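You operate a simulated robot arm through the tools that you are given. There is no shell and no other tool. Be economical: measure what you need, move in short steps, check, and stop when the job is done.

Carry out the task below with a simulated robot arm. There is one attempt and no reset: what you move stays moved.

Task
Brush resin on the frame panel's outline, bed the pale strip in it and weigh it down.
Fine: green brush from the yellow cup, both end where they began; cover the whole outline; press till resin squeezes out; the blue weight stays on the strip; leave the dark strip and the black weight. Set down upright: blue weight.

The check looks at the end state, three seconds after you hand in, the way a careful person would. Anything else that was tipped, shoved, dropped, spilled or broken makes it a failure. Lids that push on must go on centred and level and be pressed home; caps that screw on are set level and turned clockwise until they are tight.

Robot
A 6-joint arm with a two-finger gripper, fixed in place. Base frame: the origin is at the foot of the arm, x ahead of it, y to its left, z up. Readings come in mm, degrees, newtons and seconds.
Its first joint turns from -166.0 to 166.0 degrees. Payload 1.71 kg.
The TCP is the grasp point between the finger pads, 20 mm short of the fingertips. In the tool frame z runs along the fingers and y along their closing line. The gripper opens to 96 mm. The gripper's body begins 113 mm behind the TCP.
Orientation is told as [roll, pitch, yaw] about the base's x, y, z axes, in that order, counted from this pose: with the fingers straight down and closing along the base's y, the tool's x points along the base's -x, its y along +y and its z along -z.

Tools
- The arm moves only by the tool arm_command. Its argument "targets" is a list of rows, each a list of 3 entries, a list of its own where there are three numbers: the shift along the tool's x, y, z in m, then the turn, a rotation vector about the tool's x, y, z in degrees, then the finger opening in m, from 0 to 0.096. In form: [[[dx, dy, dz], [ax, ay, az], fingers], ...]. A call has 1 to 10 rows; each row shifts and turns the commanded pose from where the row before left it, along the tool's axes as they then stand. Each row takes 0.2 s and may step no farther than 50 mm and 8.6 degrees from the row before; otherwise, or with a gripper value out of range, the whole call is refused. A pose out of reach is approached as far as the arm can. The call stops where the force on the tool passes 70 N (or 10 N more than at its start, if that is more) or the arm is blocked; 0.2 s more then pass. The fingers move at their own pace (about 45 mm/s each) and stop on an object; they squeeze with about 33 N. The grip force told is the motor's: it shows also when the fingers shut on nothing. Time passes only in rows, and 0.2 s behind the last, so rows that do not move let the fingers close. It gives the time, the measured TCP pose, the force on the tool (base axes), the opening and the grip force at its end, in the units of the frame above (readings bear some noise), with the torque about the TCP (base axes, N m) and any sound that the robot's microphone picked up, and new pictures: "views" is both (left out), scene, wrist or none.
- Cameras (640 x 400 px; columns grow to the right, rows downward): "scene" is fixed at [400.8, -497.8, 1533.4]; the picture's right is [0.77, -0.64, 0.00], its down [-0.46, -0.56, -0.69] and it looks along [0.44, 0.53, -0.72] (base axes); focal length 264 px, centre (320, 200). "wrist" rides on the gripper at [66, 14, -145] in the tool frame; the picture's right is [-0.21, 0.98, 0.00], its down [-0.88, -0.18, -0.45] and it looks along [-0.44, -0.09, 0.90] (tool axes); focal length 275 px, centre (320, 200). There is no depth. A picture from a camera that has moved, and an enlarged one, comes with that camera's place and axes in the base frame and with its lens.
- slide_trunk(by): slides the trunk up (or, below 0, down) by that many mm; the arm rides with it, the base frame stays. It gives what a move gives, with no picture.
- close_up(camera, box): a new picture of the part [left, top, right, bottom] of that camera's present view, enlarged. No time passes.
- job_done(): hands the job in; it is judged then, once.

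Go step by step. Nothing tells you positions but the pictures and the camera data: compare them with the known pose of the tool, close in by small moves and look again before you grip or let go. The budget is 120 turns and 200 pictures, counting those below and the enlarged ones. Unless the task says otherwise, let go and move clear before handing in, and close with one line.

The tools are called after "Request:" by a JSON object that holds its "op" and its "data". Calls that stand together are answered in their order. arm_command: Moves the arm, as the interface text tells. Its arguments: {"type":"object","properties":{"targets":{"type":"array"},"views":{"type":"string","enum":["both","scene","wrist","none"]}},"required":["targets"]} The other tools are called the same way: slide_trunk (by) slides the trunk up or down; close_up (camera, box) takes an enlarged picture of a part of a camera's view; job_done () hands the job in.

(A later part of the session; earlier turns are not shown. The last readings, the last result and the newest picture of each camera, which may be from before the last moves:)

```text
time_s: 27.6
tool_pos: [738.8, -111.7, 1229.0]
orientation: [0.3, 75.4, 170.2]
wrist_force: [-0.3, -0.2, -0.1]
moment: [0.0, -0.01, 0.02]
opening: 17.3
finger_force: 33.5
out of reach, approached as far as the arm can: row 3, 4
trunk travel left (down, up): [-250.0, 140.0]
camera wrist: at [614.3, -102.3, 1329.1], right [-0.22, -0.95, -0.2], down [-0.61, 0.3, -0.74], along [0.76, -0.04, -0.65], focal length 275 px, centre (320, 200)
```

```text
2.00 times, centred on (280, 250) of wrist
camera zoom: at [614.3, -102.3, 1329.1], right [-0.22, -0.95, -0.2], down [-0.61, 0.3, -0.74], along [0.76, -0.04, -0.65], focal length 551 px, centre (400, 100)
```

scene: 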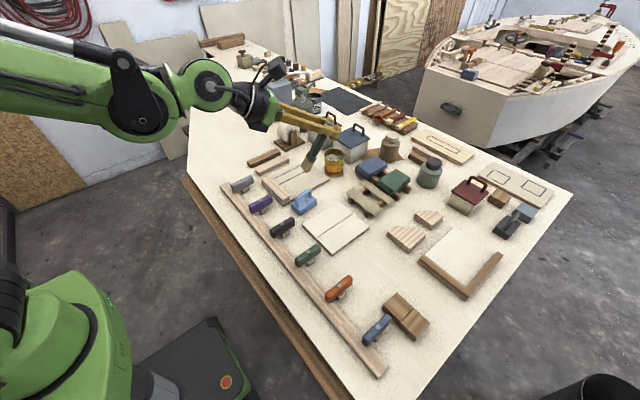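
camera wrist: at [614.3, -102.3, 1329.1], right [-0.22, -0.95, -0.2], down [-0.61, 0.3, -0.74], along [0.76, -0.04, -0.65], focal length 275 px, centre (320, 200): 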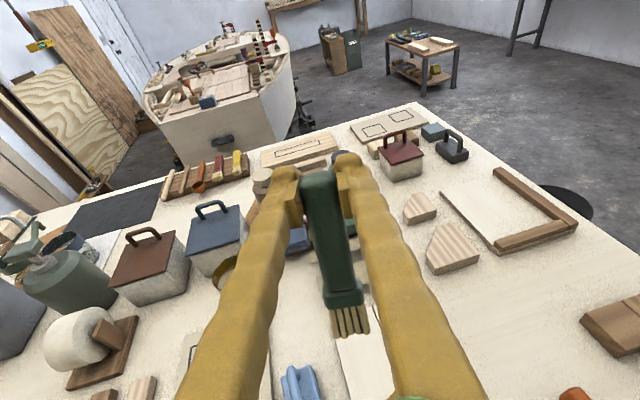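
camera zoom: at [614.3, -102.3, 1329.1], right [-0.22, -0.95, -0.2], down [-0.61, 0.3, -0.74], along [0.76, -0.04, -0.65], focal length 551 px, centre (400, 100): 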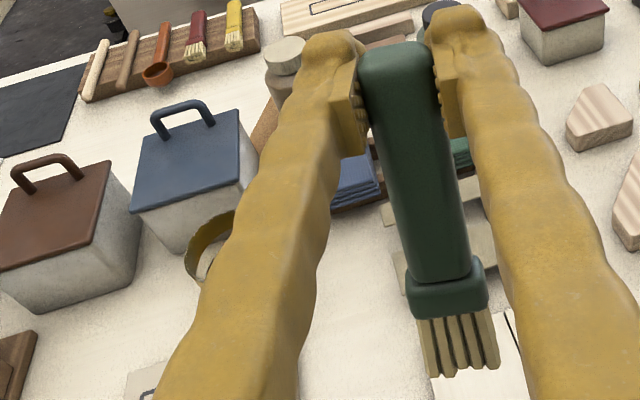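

Yaw reached 170°. Now I'll move above the cup with the tip well clear and look.

Request:
{"op": "arm_command", "data": {"targets": [[[0, -0.0303, 0.0318], [0, 0, 0], 0.01], [[0, -0.0303, 0.0318], [0, 0, 0], 0.01], [[0, -0.0303, 0.0318], [0, 0, 0], 0.01], [[0, -0.0303, 0.0318], [0, 0, 0], 0.01], [[0, -0.0303, 0.0318], [0, 0, 0], 0.01], [[0, -0.0303, 0.0318], [0, 0, 0], 0.01]], "views": "both"}}

Request:
{"op": "close_up", "data": {"camera": "scene", "box": [250, 90, 410, 190]}}

```text
time_s: 29.0
tool_pos: [951.2, 35.1, 1181.1]
orientation: [0.3, 75.3, 170.2]
wrist_force: [-0.9, -0.2, -0.2]
moment: [0.03, 0.02, 0.0]
opening: 17.2
finger_force: 33.3
trunk travel left (down, up): [-250.0, 140.0]
camera wrist: at [827.0, 43.1, 1280.6], right [-0.22, -0.95, -0.2], down [-0.61, 0.3, -0.74], along [0.76, -0.04, -0.65], focal length 275 px, centre (320, 200)
```

scene: 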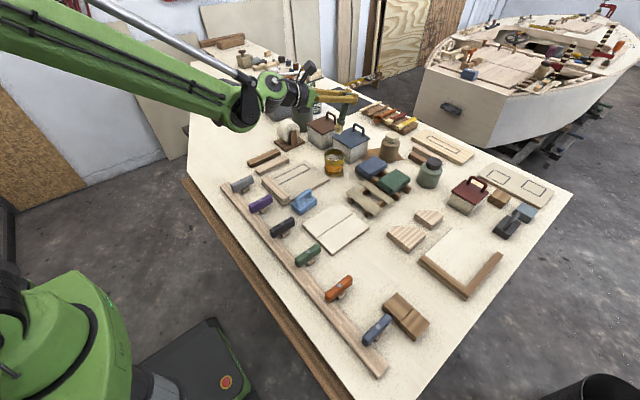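
wrist: 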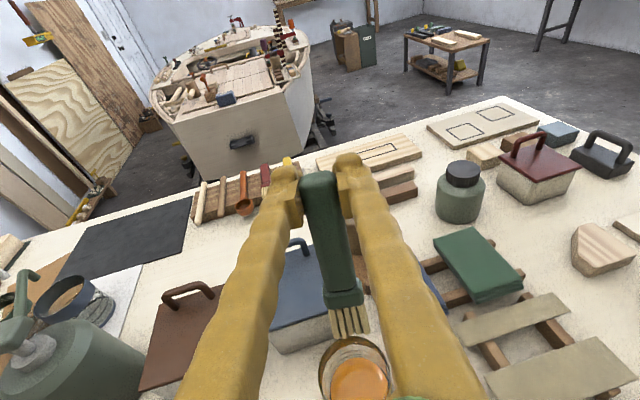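

```text
4.00 times, centred on (330, 140) of scene
camera zoom: at [400.8, -497.8, 1533.4], right [0.77, -0.64, 0.0], down [-0.46, -0.56, -0.69], along [0.44, 0.53, -0.72], focal length 1054 px, centre (280, 440)
```

zoom: 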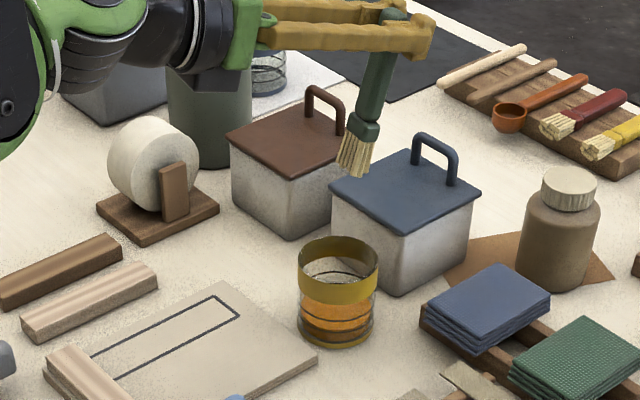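

The tip is about 90 mm above the rim, near the centre. I'll centre it and lower to just above the rim.

Request:
{"op": "arm_command", "data": {"targets": [[[-0.0024, -0.0085, -0.0093], [0, 0, 0], 0.01], [[-0.039, 0, 0.0102], [0, 0, 0], 0.01], [[-0.039, 0, 0.0102], [0, 0, 0], 0.01]], "views": "both"}}

Request:
{"op": "close_up", "data": {"camera": "scene", "box": [295, 110, 375, 160]}}

Request:
{"op": "close_up", "data": {"camera": "wrist", "box": [240, 250, 480, 400]}}

```text
time_s: 29.8
tool_pos: [944.5, 45.0, 1099.5]
orientation: [0.4, 75.2, 170.2]
wrist_force: [0.1, 0.9, -1.2]
moment: [-0.01, -0.04, -0.03]
opening: 17.0
finger_force: 32.9
trunk travel left (down, up): [-250.0, 140.0]
camera wrist: at [819.8, 52.9, 1199.6], right [-0.22, -0.95, -0.2], down [-0.61, 0.3, -0.74], along [0.76, -0.04, -0.65], focal length 275 px, centre (320, 200)
```

scene: 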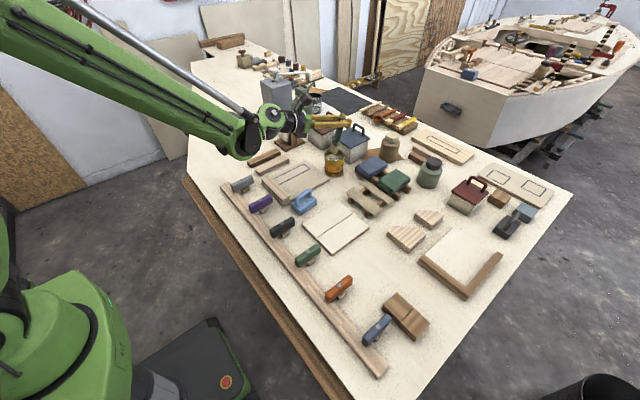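
wrist: 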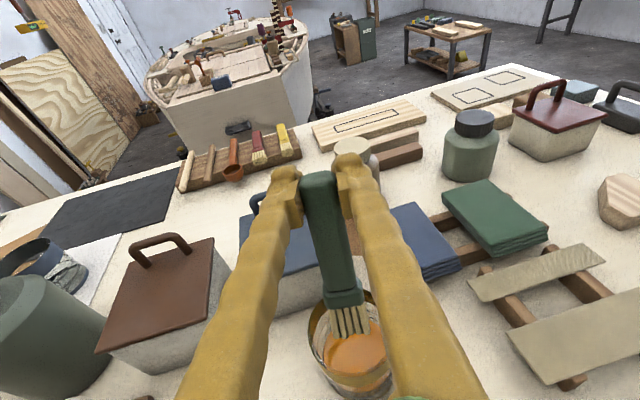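

```text
8.00 times, centred on (335, 135) of scene
camera zoom: at [400.8, -497.8, 1533.4], right [0.77, -0.64, 0.0], down [-0.46, -0.56, -0.69], along [0.44, 0.53, -0.72], focal length 2108 px, centre (200, 720)
```

zoom: 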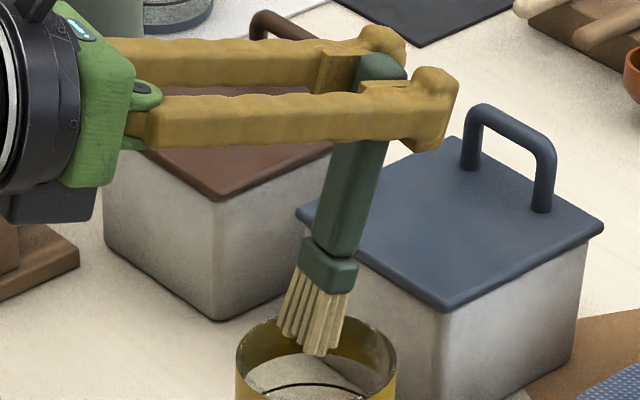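

```text
2.67 times, centred on (360, 325) of wrist
camera zoom: at [819.8, 52.9, 1199.6], right [-0.22, -0.95, -0.2], down [-0.61, 0.3, -0.74], along [0.76, -0.04, -0.65], focal length 734 px, centre (213, -133)
```

zoom: 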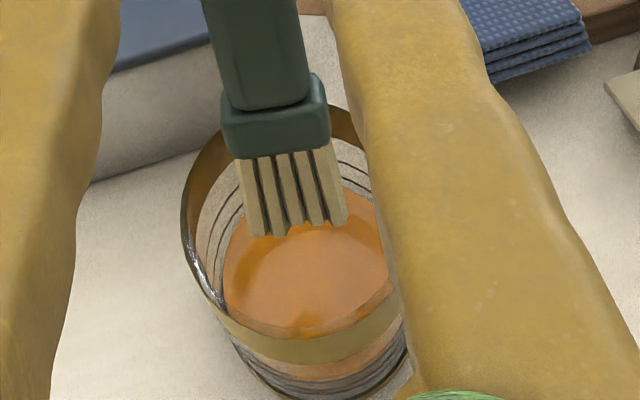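

The tip is over the liquid. I'll make the brush more upright, then lower it into the resin.

Request:
{"op": "arm_command", "data": {"targets": [[[-0.0016, -0.002, -0.0178], [0, 8.2, 0], 0.01], [[-0.02, 0, 0.0023], [0, 0, 0], 0.01], [[-0.02, 0, 0.0023], [0, 0, 0], 0.01], [[-0.02, 0, 0.0023], [0, 0, 0], 0.01]], "views": "both"}}

Request:
{"op": "close_up", "data": {"camera": "scene", "box": [295, 120, 375, 180]}}

Request:
{"op": "close_up", "data": {"camera": "wrist", "box": [240, 250, 480, 400]}}

```text
time_s: 30.8
tool_pos: [927.4, 50.2, 1043.4]
orientation: [0.9, 83.6, 170.7]
wrist_force: [0.4, 0.4, 0.0]
moment: [-0.02, -0.01, -0.04]
opening: 17.4
finger_force: 33.1
trunk travel left (down, up): [-250.0, 140.0]
camera wrist: at [790.5, 59.7, 1123.9], right [-0.2, -0.96, -0.2], down [-0.5, 0.28, -0.82], along [0.84, -0.06, -0.53], focal length 275 px, centre (320, 200)
```

scene: 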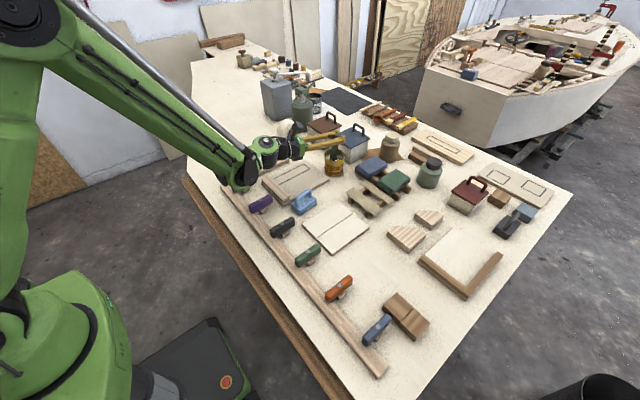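
wrist: 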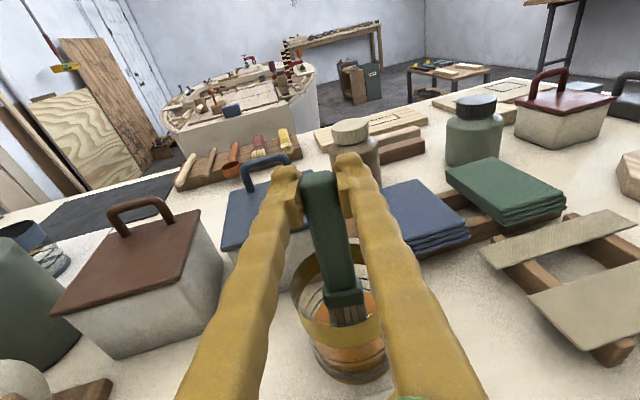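

```text
6.67 times, centred on (335, 150) of scene
camera zoom: at [400.8, -497.8, 1533.4], right [0.77, -0.64, 0.0], down [-0.46, -0.56, -0.69], along [0.44, 0.53, -0.72], focal length 1757 px, centre (220, 533)
```

zoom: 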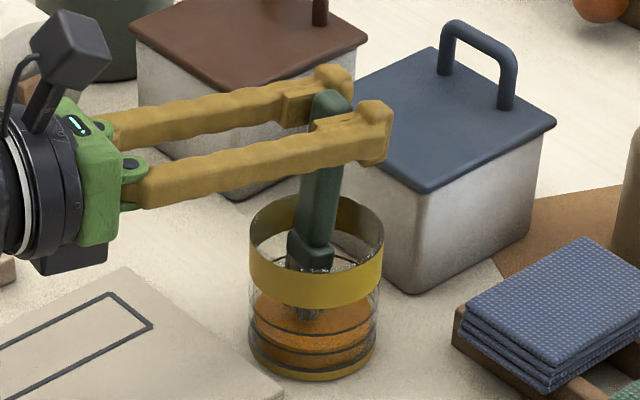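

```text
2.67 times, centred on (360, 325) of wrist
camera zoom: at [790.5, 59.7, 1123.9], right [-0.2, -0.96, -0.2], down [-0.5, 0.28, -0.82], along [0.84, -0.06, -0.53], focal length 734 px, centre (213, -133)
```

zoom: 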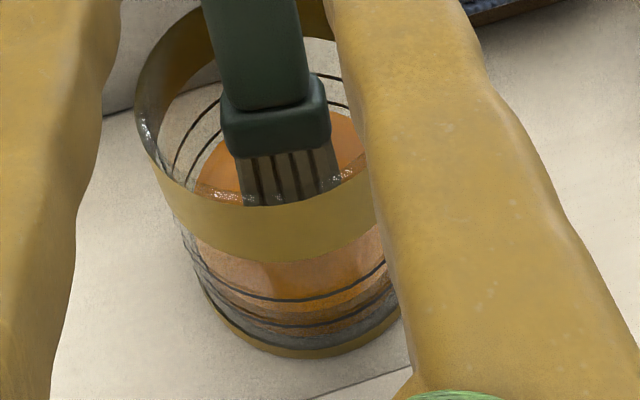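

The bristles are at the liquid surface. I'll dip 14 mm further, wait, and raise slowly.

Request:
{"op": "arm_command", "data": {"targets": [[[-0.007, 0, 0.0008], [0, 0, 0], 0.01], [[-0.007, 0, 0.0008], [0, 0, 0], 0.01], [[0, 0, 0], [0, 0, 0], 0.01], [[0, 0, 0], [0, 0, 0], 0.01]], "views": "none"}}

Request:
{"op": "arm_command", "data": {"targets": [[[0.01, 0, -0.0012], [0, 0, 0], 0.01], [[0.01, 0, -0.0012], [0, 0, 0], 0.01], [[0.01, 0, -0.0012], [0, 0, 0], 0.01], [[0, 0, 0], [0, 0, 0], 0.01], [[0, 0, 0], [0, 0, 0], 0.01], [[0.02, 0, -0.0023], [0, 0, 0], 0.01], [[0.02, 0, -0.0023], [0, 0, 0], 0.01], [[0.03, 0, -0.0034], [0, 0, 0], 0.01]], "views": "both"}}

Request:
{"op": "close_up", "data": {"camera": "scene", "box": [295, 110, 375, 170]}}

```text
time_s: 31.8
tool_pos: [928.2, 49.7, 1029.3]
orientation: [0.9, 83.5, 170.6]
wrist_force: [-0.8, -0.5, -0.3]
moment: [0.03, 0.02, -0.02]
opening: 17.3
finger_force: 33.1
trunk travel left (down, up): [-250.0, 140.0]
```

```text
time_s: 33.6
tool_pos: [927.9, 50.8, 1128.2]
orientation: [0.9, 83.5, 170.7]
wrist_force: [0.7, -0.7, -1.5]
moment: [0.0, 0.01, -0.01]
opening: 17.2
finger_force: 33.3
trunk travel left (down, up): [-250.0, 140.0]
camera wrist: at [789.5, 61.2, 1210.1], right [-0.2, -0.96, -0.2], down [-0.5, 0.28, -0.82], along [0.84, -0.06, -0.53], focal length 275 px, centre (320, 200)
```

scene: 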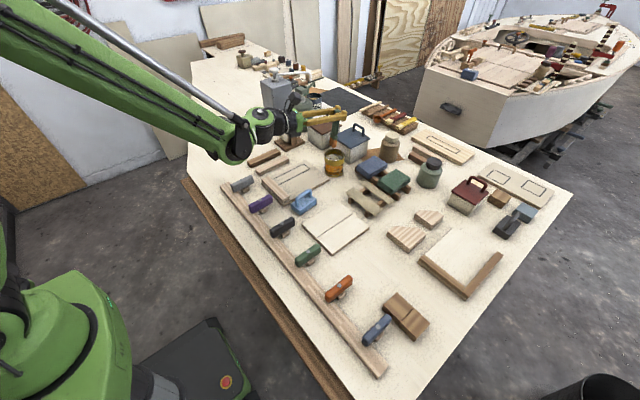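
wrist: 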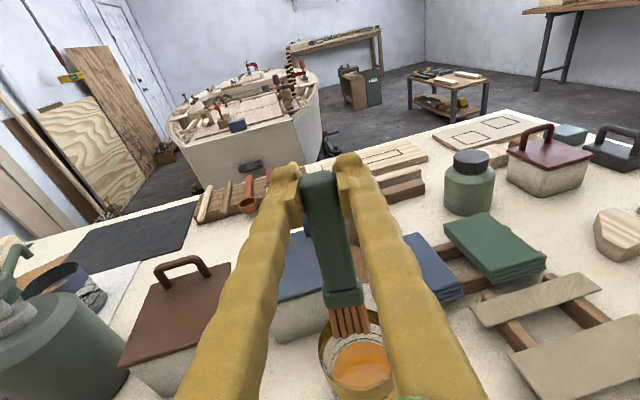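

```text
6.67 times, centred on (335, 140) of scene
camera zoom: at [400.8, -497.8, 1533.4], right [0.77, -0.64, 0.0], down [-0.46, -0.56, -0.69], along [0.44, 0.53, -0.72], focal length 1757 px, centre (220, 600)
```

zoom: 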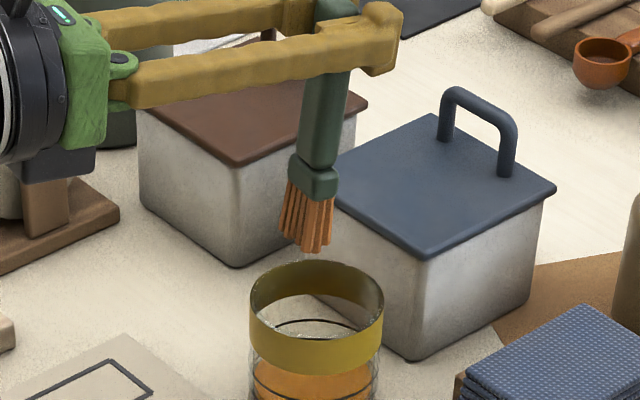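

The brush is loaded with orange resin and not visibly dripping. I'll move over the outline's far end, squaring the yaw, and stop about 45 mm above the panel.

Request:
{"op": "arm_command", "data": {"targets": [[[-0.0033, -0.0197, -0.0292], [0, 0, 0], 0.01], [[-0.0033, -0.0197, -0.0292], [0, 0, 0], 0.01], [[-0.0033, -0.0197, -0.0292], [0, 0, 0], 0.01], [[0, 0, 0], [8.45, 0, -0.96], 0.01], [[-0.03, 0, 0.0034], [0, 0, 0], 0.01], [[-0.03, 0, 0.0034], [0, 0, 0], 0.01]], "views": "both"}}

Request:
{"op": "close_up", "data": {"camera": "scene", "box": [255, 140, 335, 200]}}

Request:
{"op": "close_up", "data": {"camera": "wrist", "box": [240, 250, 480, 400]}}

```text
time_s: 35.0
tool_pos: [850.3, 122.9, 1068.1]
orientation: [0.8, 83.4, 179.2]
wrist_force: [0.3, -0.7, -0.6]
moment: [0.01, 0.0, 0.07]
opening: 17.3
finger_force: 33.1
trunk travel left (down, up): [-250.0, 140.0]
camera wrist: at [713.8, 113.3, 1149.2], right [-0.05, -0.98, -0.2], down [-0.54, 0.2, -0.82], along [0.84, 0.07, -0.53], focal length 275 px, centre (320, 200)
```

scene: 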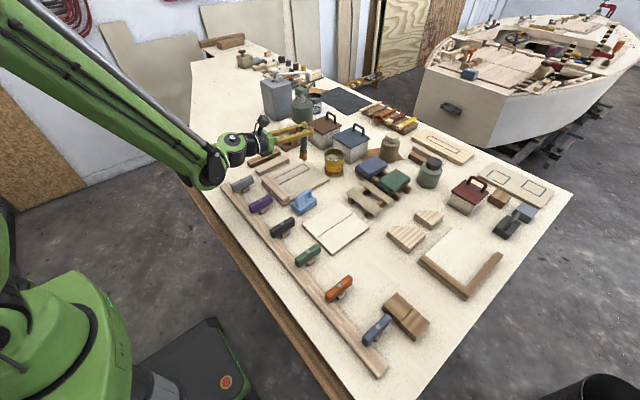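
wrist: 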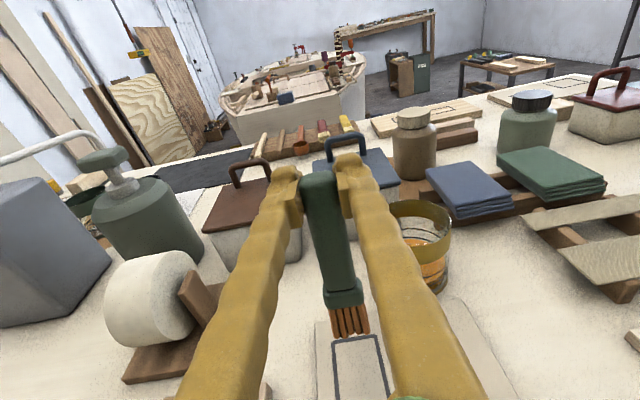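

```text
6.67 times, centred on (295, 170) of scene
camera zoom: at [400.8, -497.8, 1533.4], right [0.77, -0.64, 0.0], down [-0.46, -0.56, -0.69], along [0.44, 0.53, -0.72], focal length 1757 px, centre (487, 400)
```

zoom: 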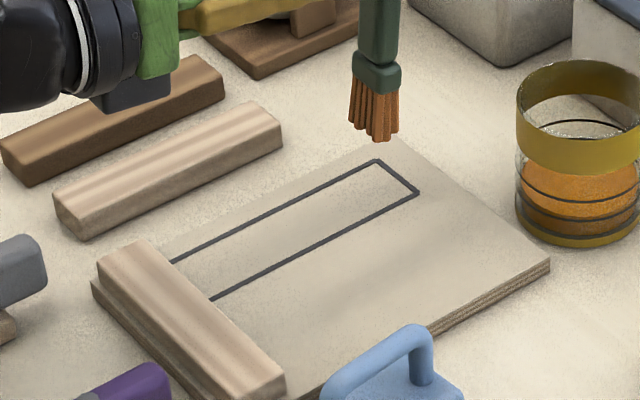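

```text
2.67 times, centred on (360, 325) of wrist
camera zoom: at [713.8, 113.3, 1149.2], right [-0.05, -0.98, -0.2], down [-0.54, 0.2, -0.82], along [0.84, 0.07, -0.53], focal length 734 px, centre (213, -133)
```

zoom: 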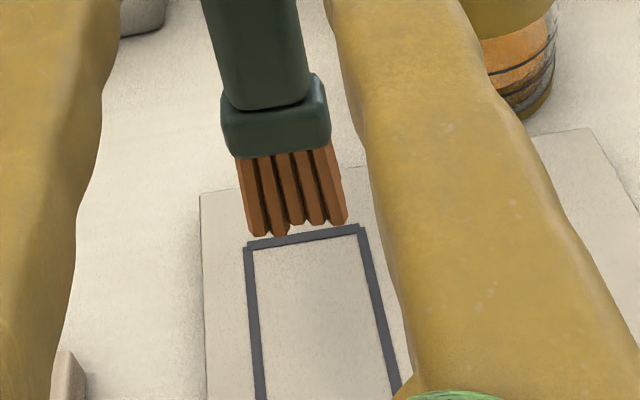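

The outline is confirmed as x ≈716–853, y 104–145 and the bristles are about 26 mm wide, so two overlapping lanes will do. I'll go to the first lane's far end and lower to contact.

Request:
{"op": "arm_command", "data": {"targets": [[[0.0014, -0.0085, 0.0119], [0, 0, 0], 0.01], [[-0.02, 0, 0.0023], [0, 0, 0], 0.01], [[-0.018, 0, 0.0021], [0, 0, 0], 0.01]], "views": "wrist"}}

Request:
{"op": "close_up", "data": {"camera": "wrist", "box": [240, 250, 480, 400]}}

Request:
{"op": "close_up", "data": {"camera": "scene", "box": [255, 140, 335, 200]}}

```text
time_s: 35.8
tool_pos: [863.7, 131.8, 1029.8]
orientation: [0.8, 83.5, 179.2]
wrist_force: [0.5, 0.1, -0.5]
moment: [-0.02, -0.02, 0.0]
opening: 17.1
finger_force: 33.0
trunk travel left (down, up): [-250.0, 140.0]
camera wrist: at [726.4, 122.1, 1111.4], right [-0.05, -0.98, -0.2], down [-0.54, 0.2, -0.82], along [0.84, 0.07, -0.53], focal length 275 px, centre (320, 200)
```

wrist: 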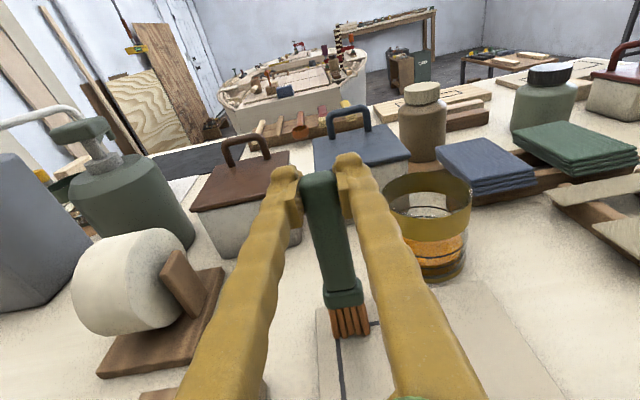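

```text
2.67 times, centred on (360, 325) of wrist
camera zoom: at [726.4, 122.1, 1111.4], right [-0.05, -0.98, -0.2], down [-0.54, 0.2, -0.82], along [0.84, 0.07, -0.53], focal length 734 px, centre (213, -133)
```

zoom: 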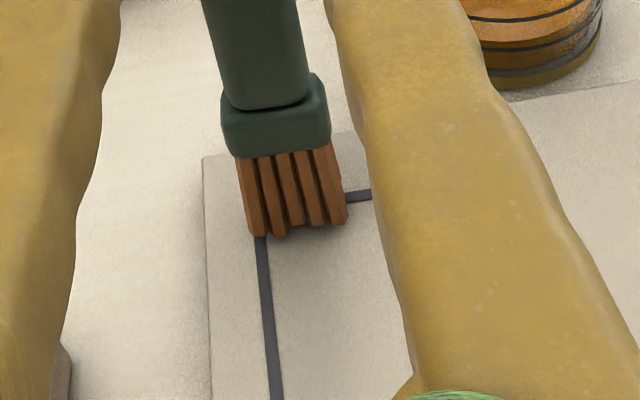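

```text
6.67 times, centred on (295, 170) of scene
camera zoom: at [400.8, -497.8, 1533.4], right [0.77, -0.64, 0.0], down [-0.46, -0.56, -0.69], along [0.44, 0.53, -0.72], focal length 1757 px, centre (487, 400)
```

zoom: 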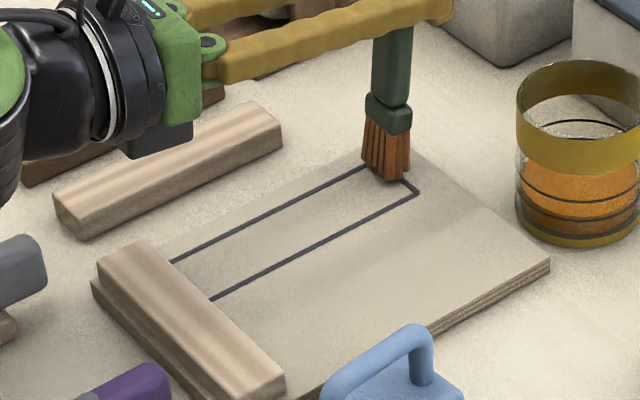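

The tip is just above the far-left corner. I'll move a few mm outward and lower in small steps to light contact.

Request:
{"op": "arm_command", "data": {"targets": [[[0.0008, 0.0015, 0.006], [0, 0, 0], 0.01], [[-0.004, 0, 0.0005], [0, 0, 0], 0.01], [[-0.003, 0, 0.0003], [0, 0, 0], 0.01], [[-0.003, 0, 0.0003], [0, 0, 0], 0.01], [[0, 0, 0], [0, 0, 0], 0.01]], "views": "wrist"}}

Request:
{"op": "close_up", "data": {"camera": "wrist", "box": [240, 250, 480, 400]}}

Request:
{"op": "close_up", "data": {"camera": "scene", "box": [275, 140, 335, 180]}}

```text
time_s: 37.0
tool_pos: [868.0, 130.9, 1021.3]
orientation: [0.8, 83.6, 179.2]
wrist_force: [1.5, 0.3, 26.1]
moment: [0.1, 0.06, 0.01]
opening: 17.5
finger_force: 33.2
trunk travel left (down, up): [-250.0, 140.0]
camera wrist: at [730.9, 120.3, 1102.6], right [-0.05, -0.98, -0.2], down [-0.53, 0.2, -0.82], along [0.84, 0.07, -0.53], focal length 275 px, centre (320, 200)
```

wrist: 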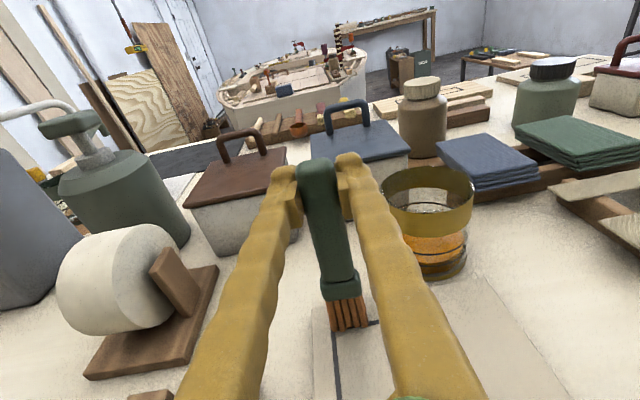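

```text
2.67 times, centred on (360, 325) of wrist
camera zoom: at [730.9, 120.3, 1102.6], right [-0.05, -0.98, -0.2], down [-0.53, 0.2, -0.82], along [0.84, 0.07, -0.53], focal length 734 px, centre (213, -133)
```

zoom: 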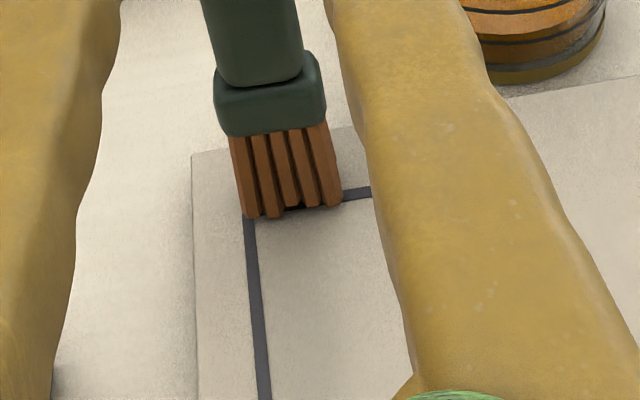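

```text
10.00 times, centred on (305, 160) of scene
camera zoom: at [400.8, -497.8, 1533.4], right [0.77, -0.64, 0.0], down [-0.46, -0.56, -0.69], along [0.44, 0.53, -0.72], focal length 2636 px, centre (470, 600)
```

zoom: 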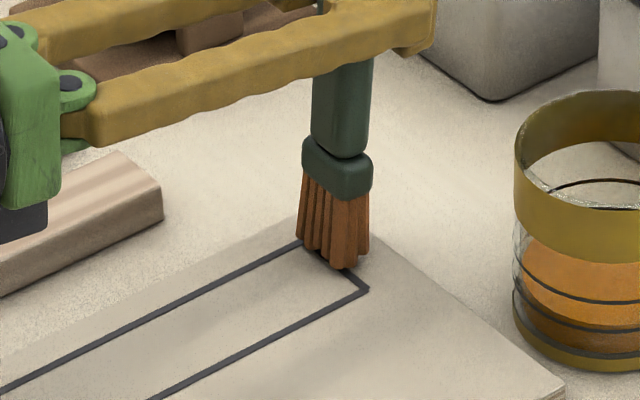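

Contact, but 26 N pushed the brush up slightly in the grip. I'll ease off 1.5 mm and start the stroke, watching the force.

Request:
{"op": "arm_command", "data": {"targets": [[[0.0015, 0, -0.0002], [0, 0, 0], 0.01], [[-0.0017, 0, -0.0149], [0, 0, 0], 0.01], [[-0.0017, 0, -0.0149], [0, 0, 0], 0.01]], "views": "none"}}

Request:
{"op": "close_up", "data": {"camera": "scene", "box": [275, 140, 335, 180]}}

Request:
{"op": "close_up", "data": {"camera": "wrist", "box": [240, 250, 480, 400]}}

```text
time_s: 37.8
tool_pos: [838.5, 132.2, 1022.0]
orientation: [1.1, 83.5, 179.3]
wrist_force: [-0.8, -0.3, -0.1]
moment: [-0.04, 0.01, 0.03]
opening: 17.3
finger_force: 32.4
trunk travel left (down, up): [-250.0, 140.0]
```

```text
10.00 times, centred on (305, 160) of scene
camera zoom: at [400.8, -497.8, 1533.4], right [0.77, -0.64, 0.0], down [-0.46, -0.56, -0.69], along [0.44, 0.53, -0.72], focal length 2636 px, centre (470, 600)
```

zoom: 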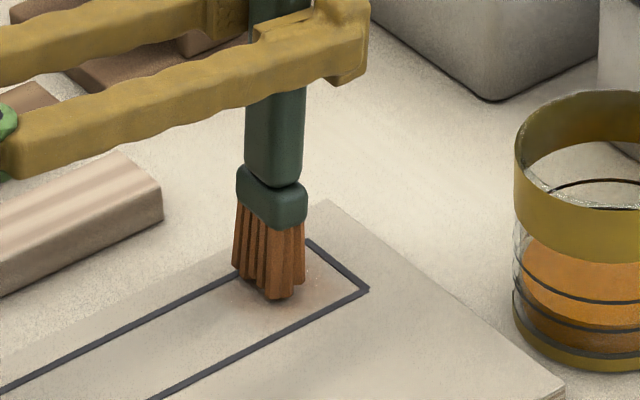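

```text
2.67 times, centred on (360, 325) of wrist
camera zoom: at [702.0, 121.2, 1103.4], right [-0.05, -0.98, -0.2], down [-0.54, 0.2, -0.82], along [0.84, 0.07, -0.53], focal length 734 px, centre (213, -133)
```

zoom: 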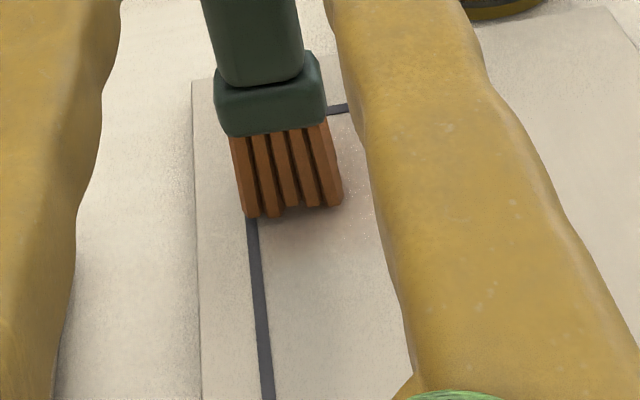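

A faint orange deposit is showing. I'll lower about 1 mm for light pressure, return to the far line, then stroke the full lane.

Request:
{"op": "arm_command", "data": {"targets": [[[-0.0008, 0, 0.0001], [0, 0, 0], 0.01], [[0.0017, 0, 0.0149], [0, 0, 0], 0.01], [[0.0017, 0, 0.0149], [0, 0, 0], 0.01], [[0, 0, 0], [0, 0, 0], 0.01], [[-0.0017, 0, -0.0149], [0, 0, 0], 0.01], [[-0.0017, 0, -0.0149], [0, 0, 0], 0.01], [[-0.0017, 0, -0.0149], [0, 0, 0], 0.01], [[-0.0017, 0, -0.0149], [0, 0, 0], 0.01]], "views": "none"}}

Request:
{"op": "close_up", "data": {"camera": "scene", "box": [275, 140, 335, 180]}}

```text
time_s: 39.6
tool_pos: [809.0, 132.2, 1021.1]
orientation: [0.7, 83.6, 179.1]
wrist_force: [-1.3, 0.5, 3.4]
moment: [0.02, 0.13, 0.0]
opening: 17.3
finger_force: 33.0
trunk travel left (down, up): [-250.0, 140.0]
```

```text
10.00 times, centred on (305, 160) of scene
camera zoom: at [400.8, -497.8, 1533.4], right [0.77, -0.64, 0.0], down [-0.46, -0.56, -0.69], along [0.44, 0.53, -0.72], focal length 2636 px, centre (470, 600)
```

zoom: 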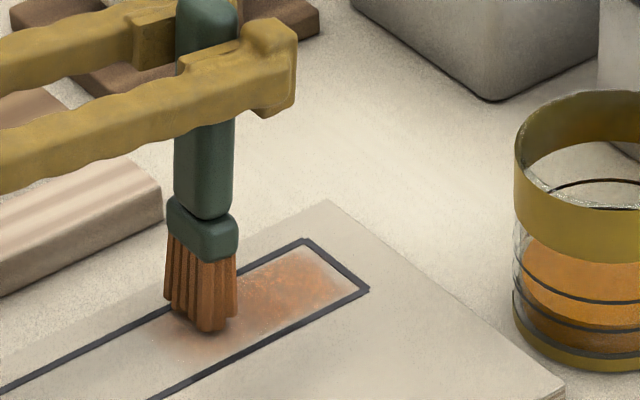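

Resin is going down nicely. Continuing the stroke toward the rail.

Request:
{"op": "arm_command", "data": {"targets": [[[-0.0017, 0, -0.0149], [0, 0, 0], 0.01], [[-0.0017, 0, -0.0149], [0, 0, 0], 0.01], [[-0.0017, 0, -0.0149], [0, 0, 0], 0.01], [[-0.0017, 0, -0.0149], [0, 0, 0], 0.01]], "views": "wrist"}}

Request:
{"op": "close_up", "data": {"camera": "scene", "box": [255, 140, 335, 200]}}

Request:
{"op": "close_up", "data": {"camera": "wrist", "box": [240, 250, 480, 400]}}

```text
time_s: 40.6
tool_pos: [749.4, 133.0, 1020.9]
orientation: [0.8, 83.5, 179.0]
wrist_force: [-0.2, 1.0, 3.9]
moment: [0.01, 0.18, 0.0]
opening: 17.4
finger_force: 32.6
trunk travel left (down, up): [-250.0, 140.0]
camera wrist: at [612.5, 123.7, 1103.0], right [-0.05, -0.98, -0.2], down [-0.54, 0.2, -0.82], along [0.84, 0.07, -0.53], focal length 275 px, centre (320, 200)
```

wrist: 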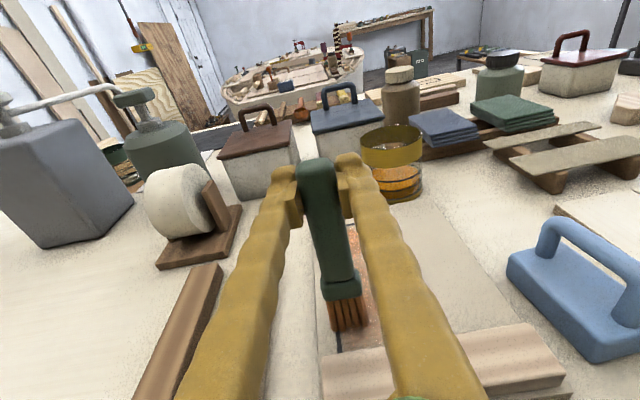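

```text
6.67 times, centred on (295, 170) of scene
camera zoom: at [400.8, -497.8, 1533.4], right [0.77, -0.64, 0.0], down [-0.46, -0.56, -0.69], along [0.44, 0.53, -0.72], focal length 1757 px, centre (487, 400)
```

zoom: 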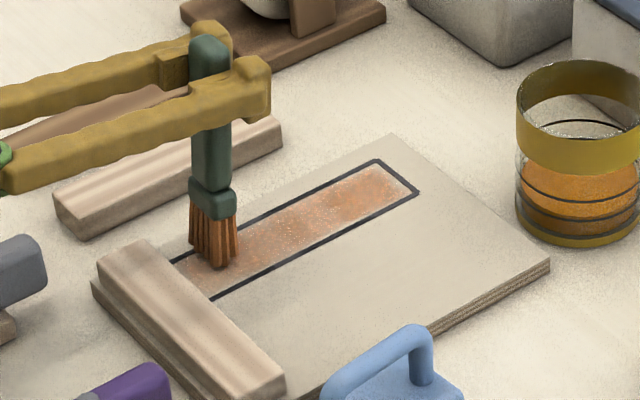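

```text
2.67 times, centred on (360, 325) of wrist
camera zoom: at [612.5, 123.7, 1103.0], right [-0.05, -0.98, -0.2], down [-0.54, 0.2, -0.82], along [0.84, 0.07, -0.53], focal length 734 px, centre (213, -133)
```

zoom: 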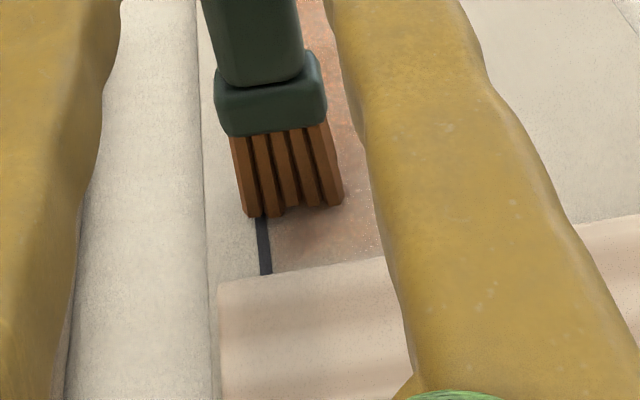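

The lane is nearly complete. I'll go 12 mm further to the rail, then shift 17 mm to the second lane and stroke back outwards.

Request:
{"op": "arm_command", "data": {"targets": [[[-0.0007, 0, -0.006], [0, 0, 0], 0.01], [[-0.0007, 0, -0.006], [0, 0, 0], 0.01], [[0, 0.008, 0], [0, 0, 0], 0.01], [[0, 0.009, 0], [0, 0, 0], 0.01], [[0.0017, 0, 0.0149], [0, 0, 0], 0.01], [[0.0017, 0, 0.0149], [0, 0, 0], 0.01]], "views": "none"}}

Request:
{"op": "close_up", "data": {"camera": "scene", "box": [255, 140, 335, 200]}}

Request:
{"op": "close_up", "data": {"camera": "wrist", "box": [240, 250, 480, 400]}}

```text
time_s: 42.0
tool_pos: [769.4, 115.7, 1023.5]
orientation: [1.1, 83.5, 179.5]
wrist_force: [-0.8, -0.4, 0.0]
moment: [-0.01, 0.02, -0.02]
opening: 17.4
finger_force: 33.3
out of reach, approached as far as the arm can: row 3
trunk travel left (down, up): [-250.0, 140.0]
```

```text
6.67 times, centred on (295, 170) of scene
camera zoom: at [400.8, -497.8, 1533.4], right [0.77, -0.64, 0.0], down [-0.46, -0.56, -0.69], along [0.44, 0.53, -0.72], focal length 1757 px, centre (487, 400)
```

zoom: 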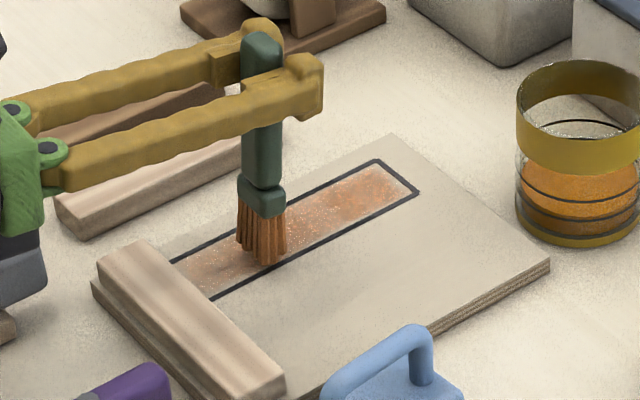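

```text
2.67 times, centred on (360, 325) of wrist
camera zoom: at [631.6, 106.6, 1105.4], right [-0.05, -0.98, -0.2], down [-0.54, 0.2, -0.82], along [0.84, 0.07, -0.53], focal length 734 px, centre (213, -133)
```

zoom: 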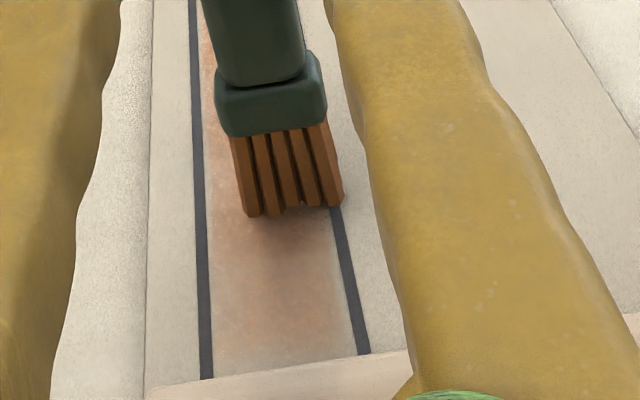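

The brush lifted about 2.5 mm. I'll lower it and finish the second lane outwards.

Request:
{"op": "arm_command", "data": {"targets": [[[-0.0022, 0, 0.0002], [0, 0, 0], 0.01], [[-0.0017, 0, -0.0149], [0, 0, 0], 0.01], [[0.0017, 0, 0.0149], [0, 0, 0], 0.01], [[0.0017, 0, 0.0149], [0, 0, 0], 0.01], [[0.0017, 0, 0.0149], [0, 0, 0], 0.01], [[0.0017, 0, 0.0149], [0, 0, 0], 0.01], [[0.0017, 0, 0.0149], [0, 0, 0], 0.01], [[0.0017, 0, 0.0149], [0, 0, 0], 0.01], [[0.0017, 0, 0.0149], [0, 0, 0], 0.01]], "views": "none"}}

Request:
{"op": "close_up", "data": {"camera": "scene", "box": [255, 140, 335, 200]}}

Request:
{"op": "close_up", "data": {"camera": "wrist", "box": [240, 250, 480, 400]}}

```text
time_s: 44.0
tool_pos: [859.2, 113.4, 1022.1]
orientation: [0.9, 83.6, 179.2]
wrist_force: [0.1, -0.9, 0.3]
moment: [0.01, 0.04, 0.01]
opening: 17.3
finger_force: 33.0
trunk travel left (down, up): [-250.0, 140.0]
```

```text
6.67 times, centred on (295, 170) of scene
camera zoom: at [400.8, -497.8, 1533.4], right [0.77, -0.64, 0.0], down [-0.46, -0.56, -0.69], along [0.44, 0.53, -0.72], focal length 1757 px, centre (487, 400)
```

zoom: 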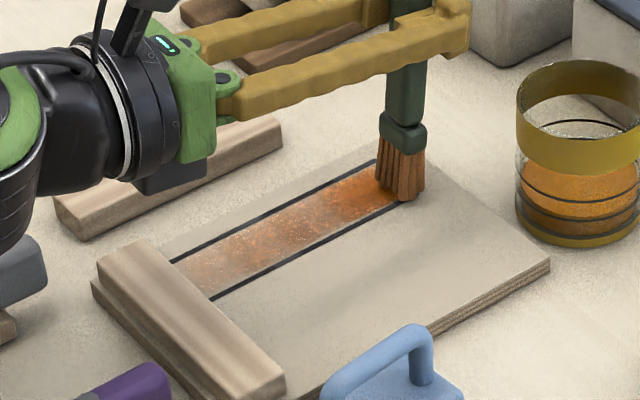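

```text
2.67 times, centred on (360, 325) of wrist
camera zoom: at [721.4, 103.7, 1103.1], right [-0.05, -0.98, -0.2], down [-0.54, 0.2, -0.82], along [0.84, 0.07, -0.53], focal length 734 px, centre (213, -133)
```

zoom: 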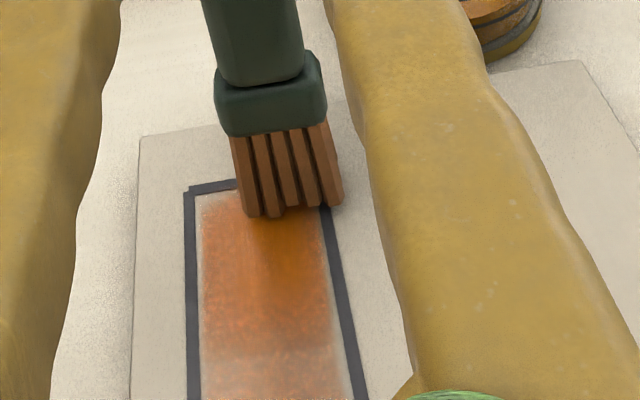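

Coverage is good at the outer half and thin near the rail. I'll stroke back along this lane to the rail and scrub near it.

Request:
{"op": "arm_command", "data": {"targets": [[[-0.0006, 0.001, 0.004], [0, 0, 0], 0.01], [[-0.0034, 0, -0.0298], [0, 0, 0], 0.01], [[-0.0034, 0, -0.0298], [0, 0, 0], 0.01], [[-0.0034, 0, -0.0298], [0, 0, 0], 0.01], [[-0.0017, 0, -0.0149], [0, 0, 0], 0.01], [[-0.0013, 0, -0.0099], [0, 0, 0], 0.01], [[-0.0005, 0, -0.004], [0, 0, 0], 0.01]], "views": "none"}}

Request:
{"op": "close_up", "data": {"camera": "scene", "box": [255, 140, 335, 200]}}

Request:
{"op": "close_up", "data": {"camera": "wrist", "box": [240, 250, 480, 400]}}

```text
time_s: 45.6
tool_pos: [743.6, 117.1, 1021.9]
orientation: [0.7, 83.4, 179.0]
wrist_force: [-0.6, 0.2, -0.7]
moment: [0.01, -0.01, 0.0]
opening: 17.0
finger_force: 33.0
trunk travel left (down, up): [-250.0, 140.0]
```

```text
6.67 times, centred on (295, 170) of scene
camera zoom: at [400.8, -497.8, 1533.4], right [0.77, -0.64, 0.0], down [-0.46, -0.56, -0.69], along [0.44, 0.53, -0.72], focal length 1757 px, centre (487, 400)
```

zoom: 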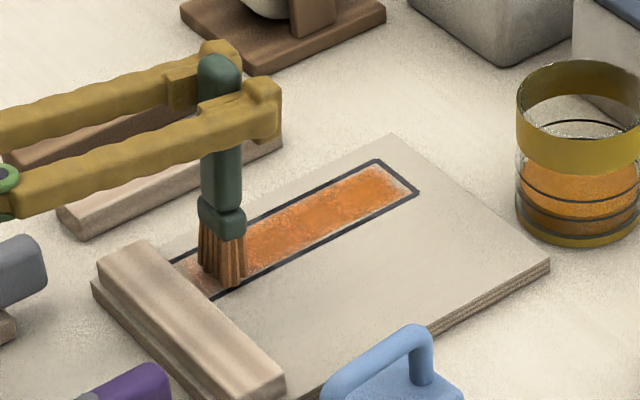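

```text
2.67 times, centred on (360, 325) of wrist
camera zoom: at [606.5, 106.2, 1103.9], right [-0.05, -0.98, -0.2], down [-0.54, 0.2, -0.82], along [0.84, 0.07, -0.54], focal length 734 px, centre (213, -133)
```

zoom: 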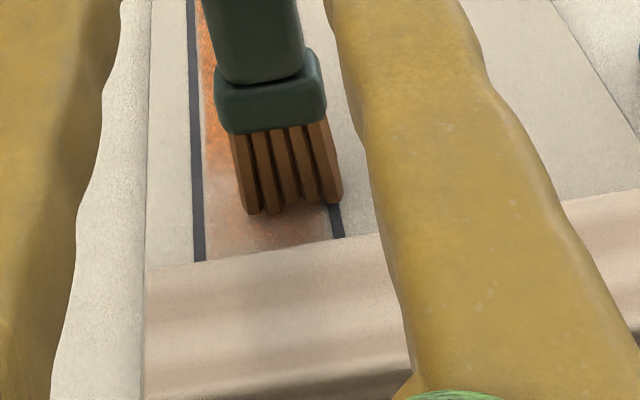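

Coverage now reaches near the rail. I'll tilt the brush to lean away from the rail and scrub the last centimetre across both lanes.

Request:
{"op": "arm_command", "data": {"targets": [[[-0.0007, 0, 0.0157], [0, -8.4, 0], 0.01], [[-0.0016, 0, -0.0048], [0, 0, 0], 0.01], [[-0.0013, 0, -0.0048], [0, 0, 0], 0.01], [[0, 0, 0], [0, 0, 0], 0.01]], "views": "none"}}

Request:
{"op": "close_up", "data": {"camera": "wrist", "box": [240, 250, 480, 400]}}

Request:
{"op": "close_up", "data": {"camera": "scene", "box": [255, 150, 315, 190]}}

```text
time_s: 46.6
tool_pos: [747.8, 115.3, 1018.0]
orientation: [0.3, 75.1, 178.6]
wrist_force: [7.1, 0.3, 24.6]
moment: [0.03, -0.16, 0.01]
opening: 17.5
finger_force: 32.5
trunk travel left (down, up): [-250.0, 140.0]
```

```text
2.67 times, centred on (360, 325) of wrist
camera zoom: at [624.0, 105.8, 1118.7], right [-0.08, -0.98, -0.2], down [-0.65, 0.2, -0.73], along [0.76, 0.07, -0.65], focal length 734 px, centre (213, -133)
```

zoom: 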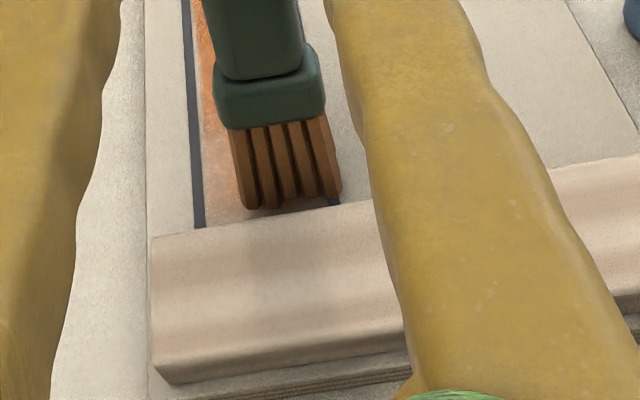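

```text
10.00 times, centred on (285, 170) of scene
camera zoom: at [400.8, -497.8, 1533.4], right [0.77, -0.64, 0.0], down [-0.46, -0.56, -0.69], along [0.44, 0.53, -0.72], focal length 2636 px, centre (670, 500)
```

zoom: 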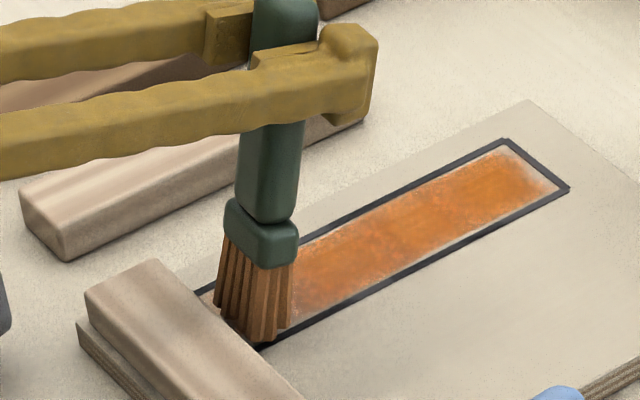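

Now right against the rail but pressing 25 N. I'll ease off, sweep across to the other lane and back.

Request:
{"op": "arm_command", "data": {"targets": [[[0.0018, 0, 0.0005], [0, 0, 0], 0.01], [[0, -0.006, 0], [0, 0, 0], 0.01], [[0, -0.006, 0], [0, 0, 0], 0.01], [[0, -0.006, 0], [0, 0, 0], 0.01], [[0.0039, 0, 0.0145], [0, 0, 0], 0.01], [[-0.0039, 0, -0.0145], [0, 0, 0], 0.01], [[0, 0.009, 0], [0, 0, 0], 0.01], [[0, 0.009, 0], [0, 0, 0], 0.01], [[0.0039, 0, 0.0145], [0, 0, 0], 0.01], [[0.005, 0, 0.0193], [0, 0, 0], 0.01]], "views": "none"}}

Request:
{"op": "close_up", "data": {"camera": "wrist", "box": [240, 250, 480, 400]}}

Request:
{"op": "close_up", "data": {"camera": "scene", "box": [255, 150, 315, 190]}}

```text
time_s: 48.8
tool_pos: [785.3, 114.0, 1019.8]
orientation: [0.4, 75.1, 178.7]
wrist_force: [-0.4, 0.1, -0.4]
moment: [-0.04, -0.02, 0.03]
opening: 17.4
finger_force: 33.1
trunk travel left (down, up): [-250.0, 140.0]
```

```text
2.67 times, centred on (360, 325) of wrist
camera zoom: at [660.9, 104.7, 1119.6], right [-0.08, -0.98, -0.2], down [-0.65, 0.2, -0.73], along [0.76, 0.07, -0.65], focal length 734 px, centre (213, -133)
```

zoom: 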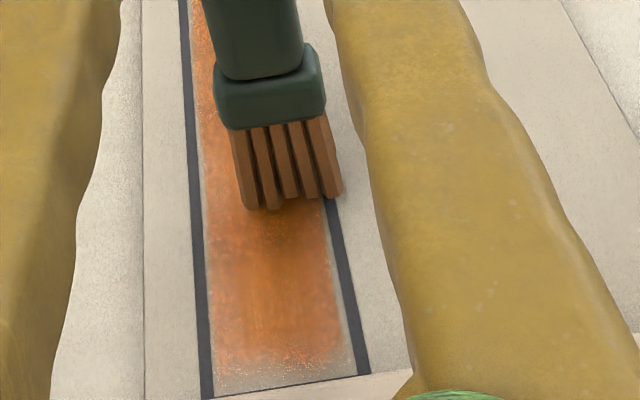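

```text
10.00 times, centred on (285, 170) of scene
camera zoom: at [400.8, -497.8, 1533.4], right [0.77, -0.64, 0.0], down [-0.46, -0.56, -0.69], along [0.44, 0.53, -0.72], focal length 2636 px, centre (670, 500)
```

zoom: 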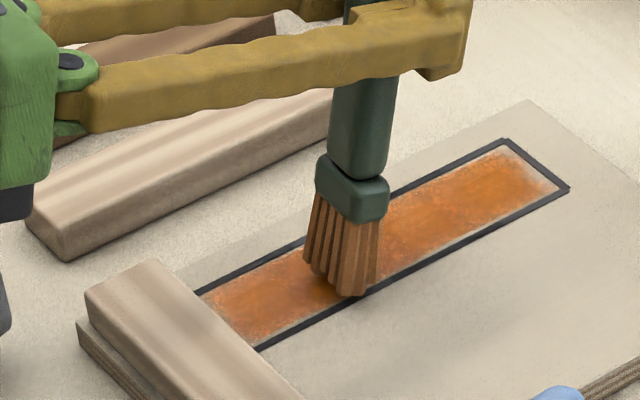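

Good coat; just the two ends are a little lighter. I'll run along to the far end, scrub across it, and come back along lane one.

Request:
{"op": "arm_command", "data": {"targets": [[[-0.0006, 0, 0.0002], [0, 0, 0], 0.01], [[0.0077, 0, 0.029], [0, 0, 0], 0.01], [[0.0077, 0, 0.029], [0, 0, 0], 0.01], [[0.0077, 0, 0.029], [0, 0, 0], 0.01], [[0.0018, 0, 0.0068], [0, 0, 0], 0.01], [[0, -0.006, 0], [0, 0, 0], 0.01], [[0, -0.006, 0], [0, 0, 0], 0.01], [[0, -0.006, 0], [0, 0, 0], 0.01], [[-0.003, 0, -0.0116], [0, 0, 0], 0.01]], "views": "none"}}

Request:
{"op": "close_up", "data": {"camera": "wrist", "box": [240, 250, 480, 400]}}

Request:
{"op": "close_up", "data": {"camera": "scene", "box": [255, 150, 315, 190]}}

```text
time_s: 50.8
tool_pos: [869.6, 130.9, 1018.9]
orientation: [0.4, 75.1, 178.7]
wrist_force: [0.3, -0.6, 7.2]
moment: [0.05, 0.12, -0.01]
opening: 17.4
finger_force: 32.9
trunk travel left (down, up): [-250.0, 140.0]
```

```text
2.67 times, centred on (360, 325) of wrist
camera zoom: at [745.8, 120.2, 1118.9], right [-0.08, -0.98, -0.2], down [-0.65, 0.2, -0.73], along [0.76, 0.07, -0.65], focal length 734 px, centre (213, -133)
```

zoom: 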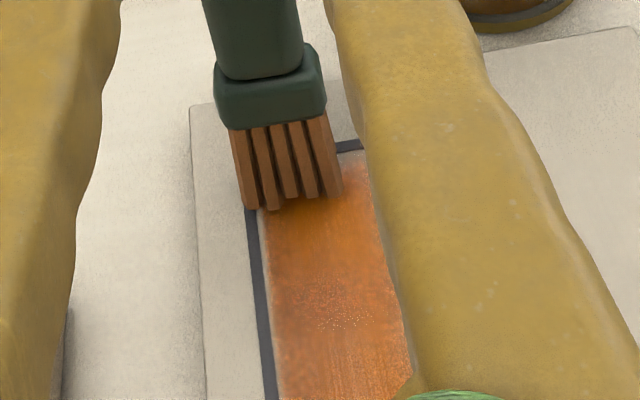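

```text
10.00 times, centred on (285, 170) of scene
camera zoom: at [400.8, -497.8, 1533.4], right [0.77, -0.64, 0.0], down [-0.46, -0.56, -0.69], along [0.44, 0.53, -0.72], focal length 2636 px, centre (670, 500)
```

zoom: 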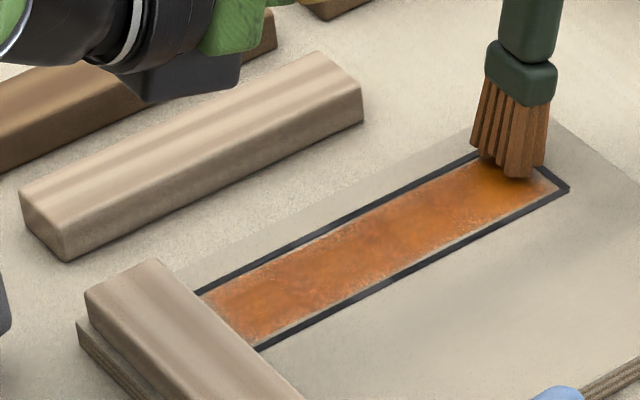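

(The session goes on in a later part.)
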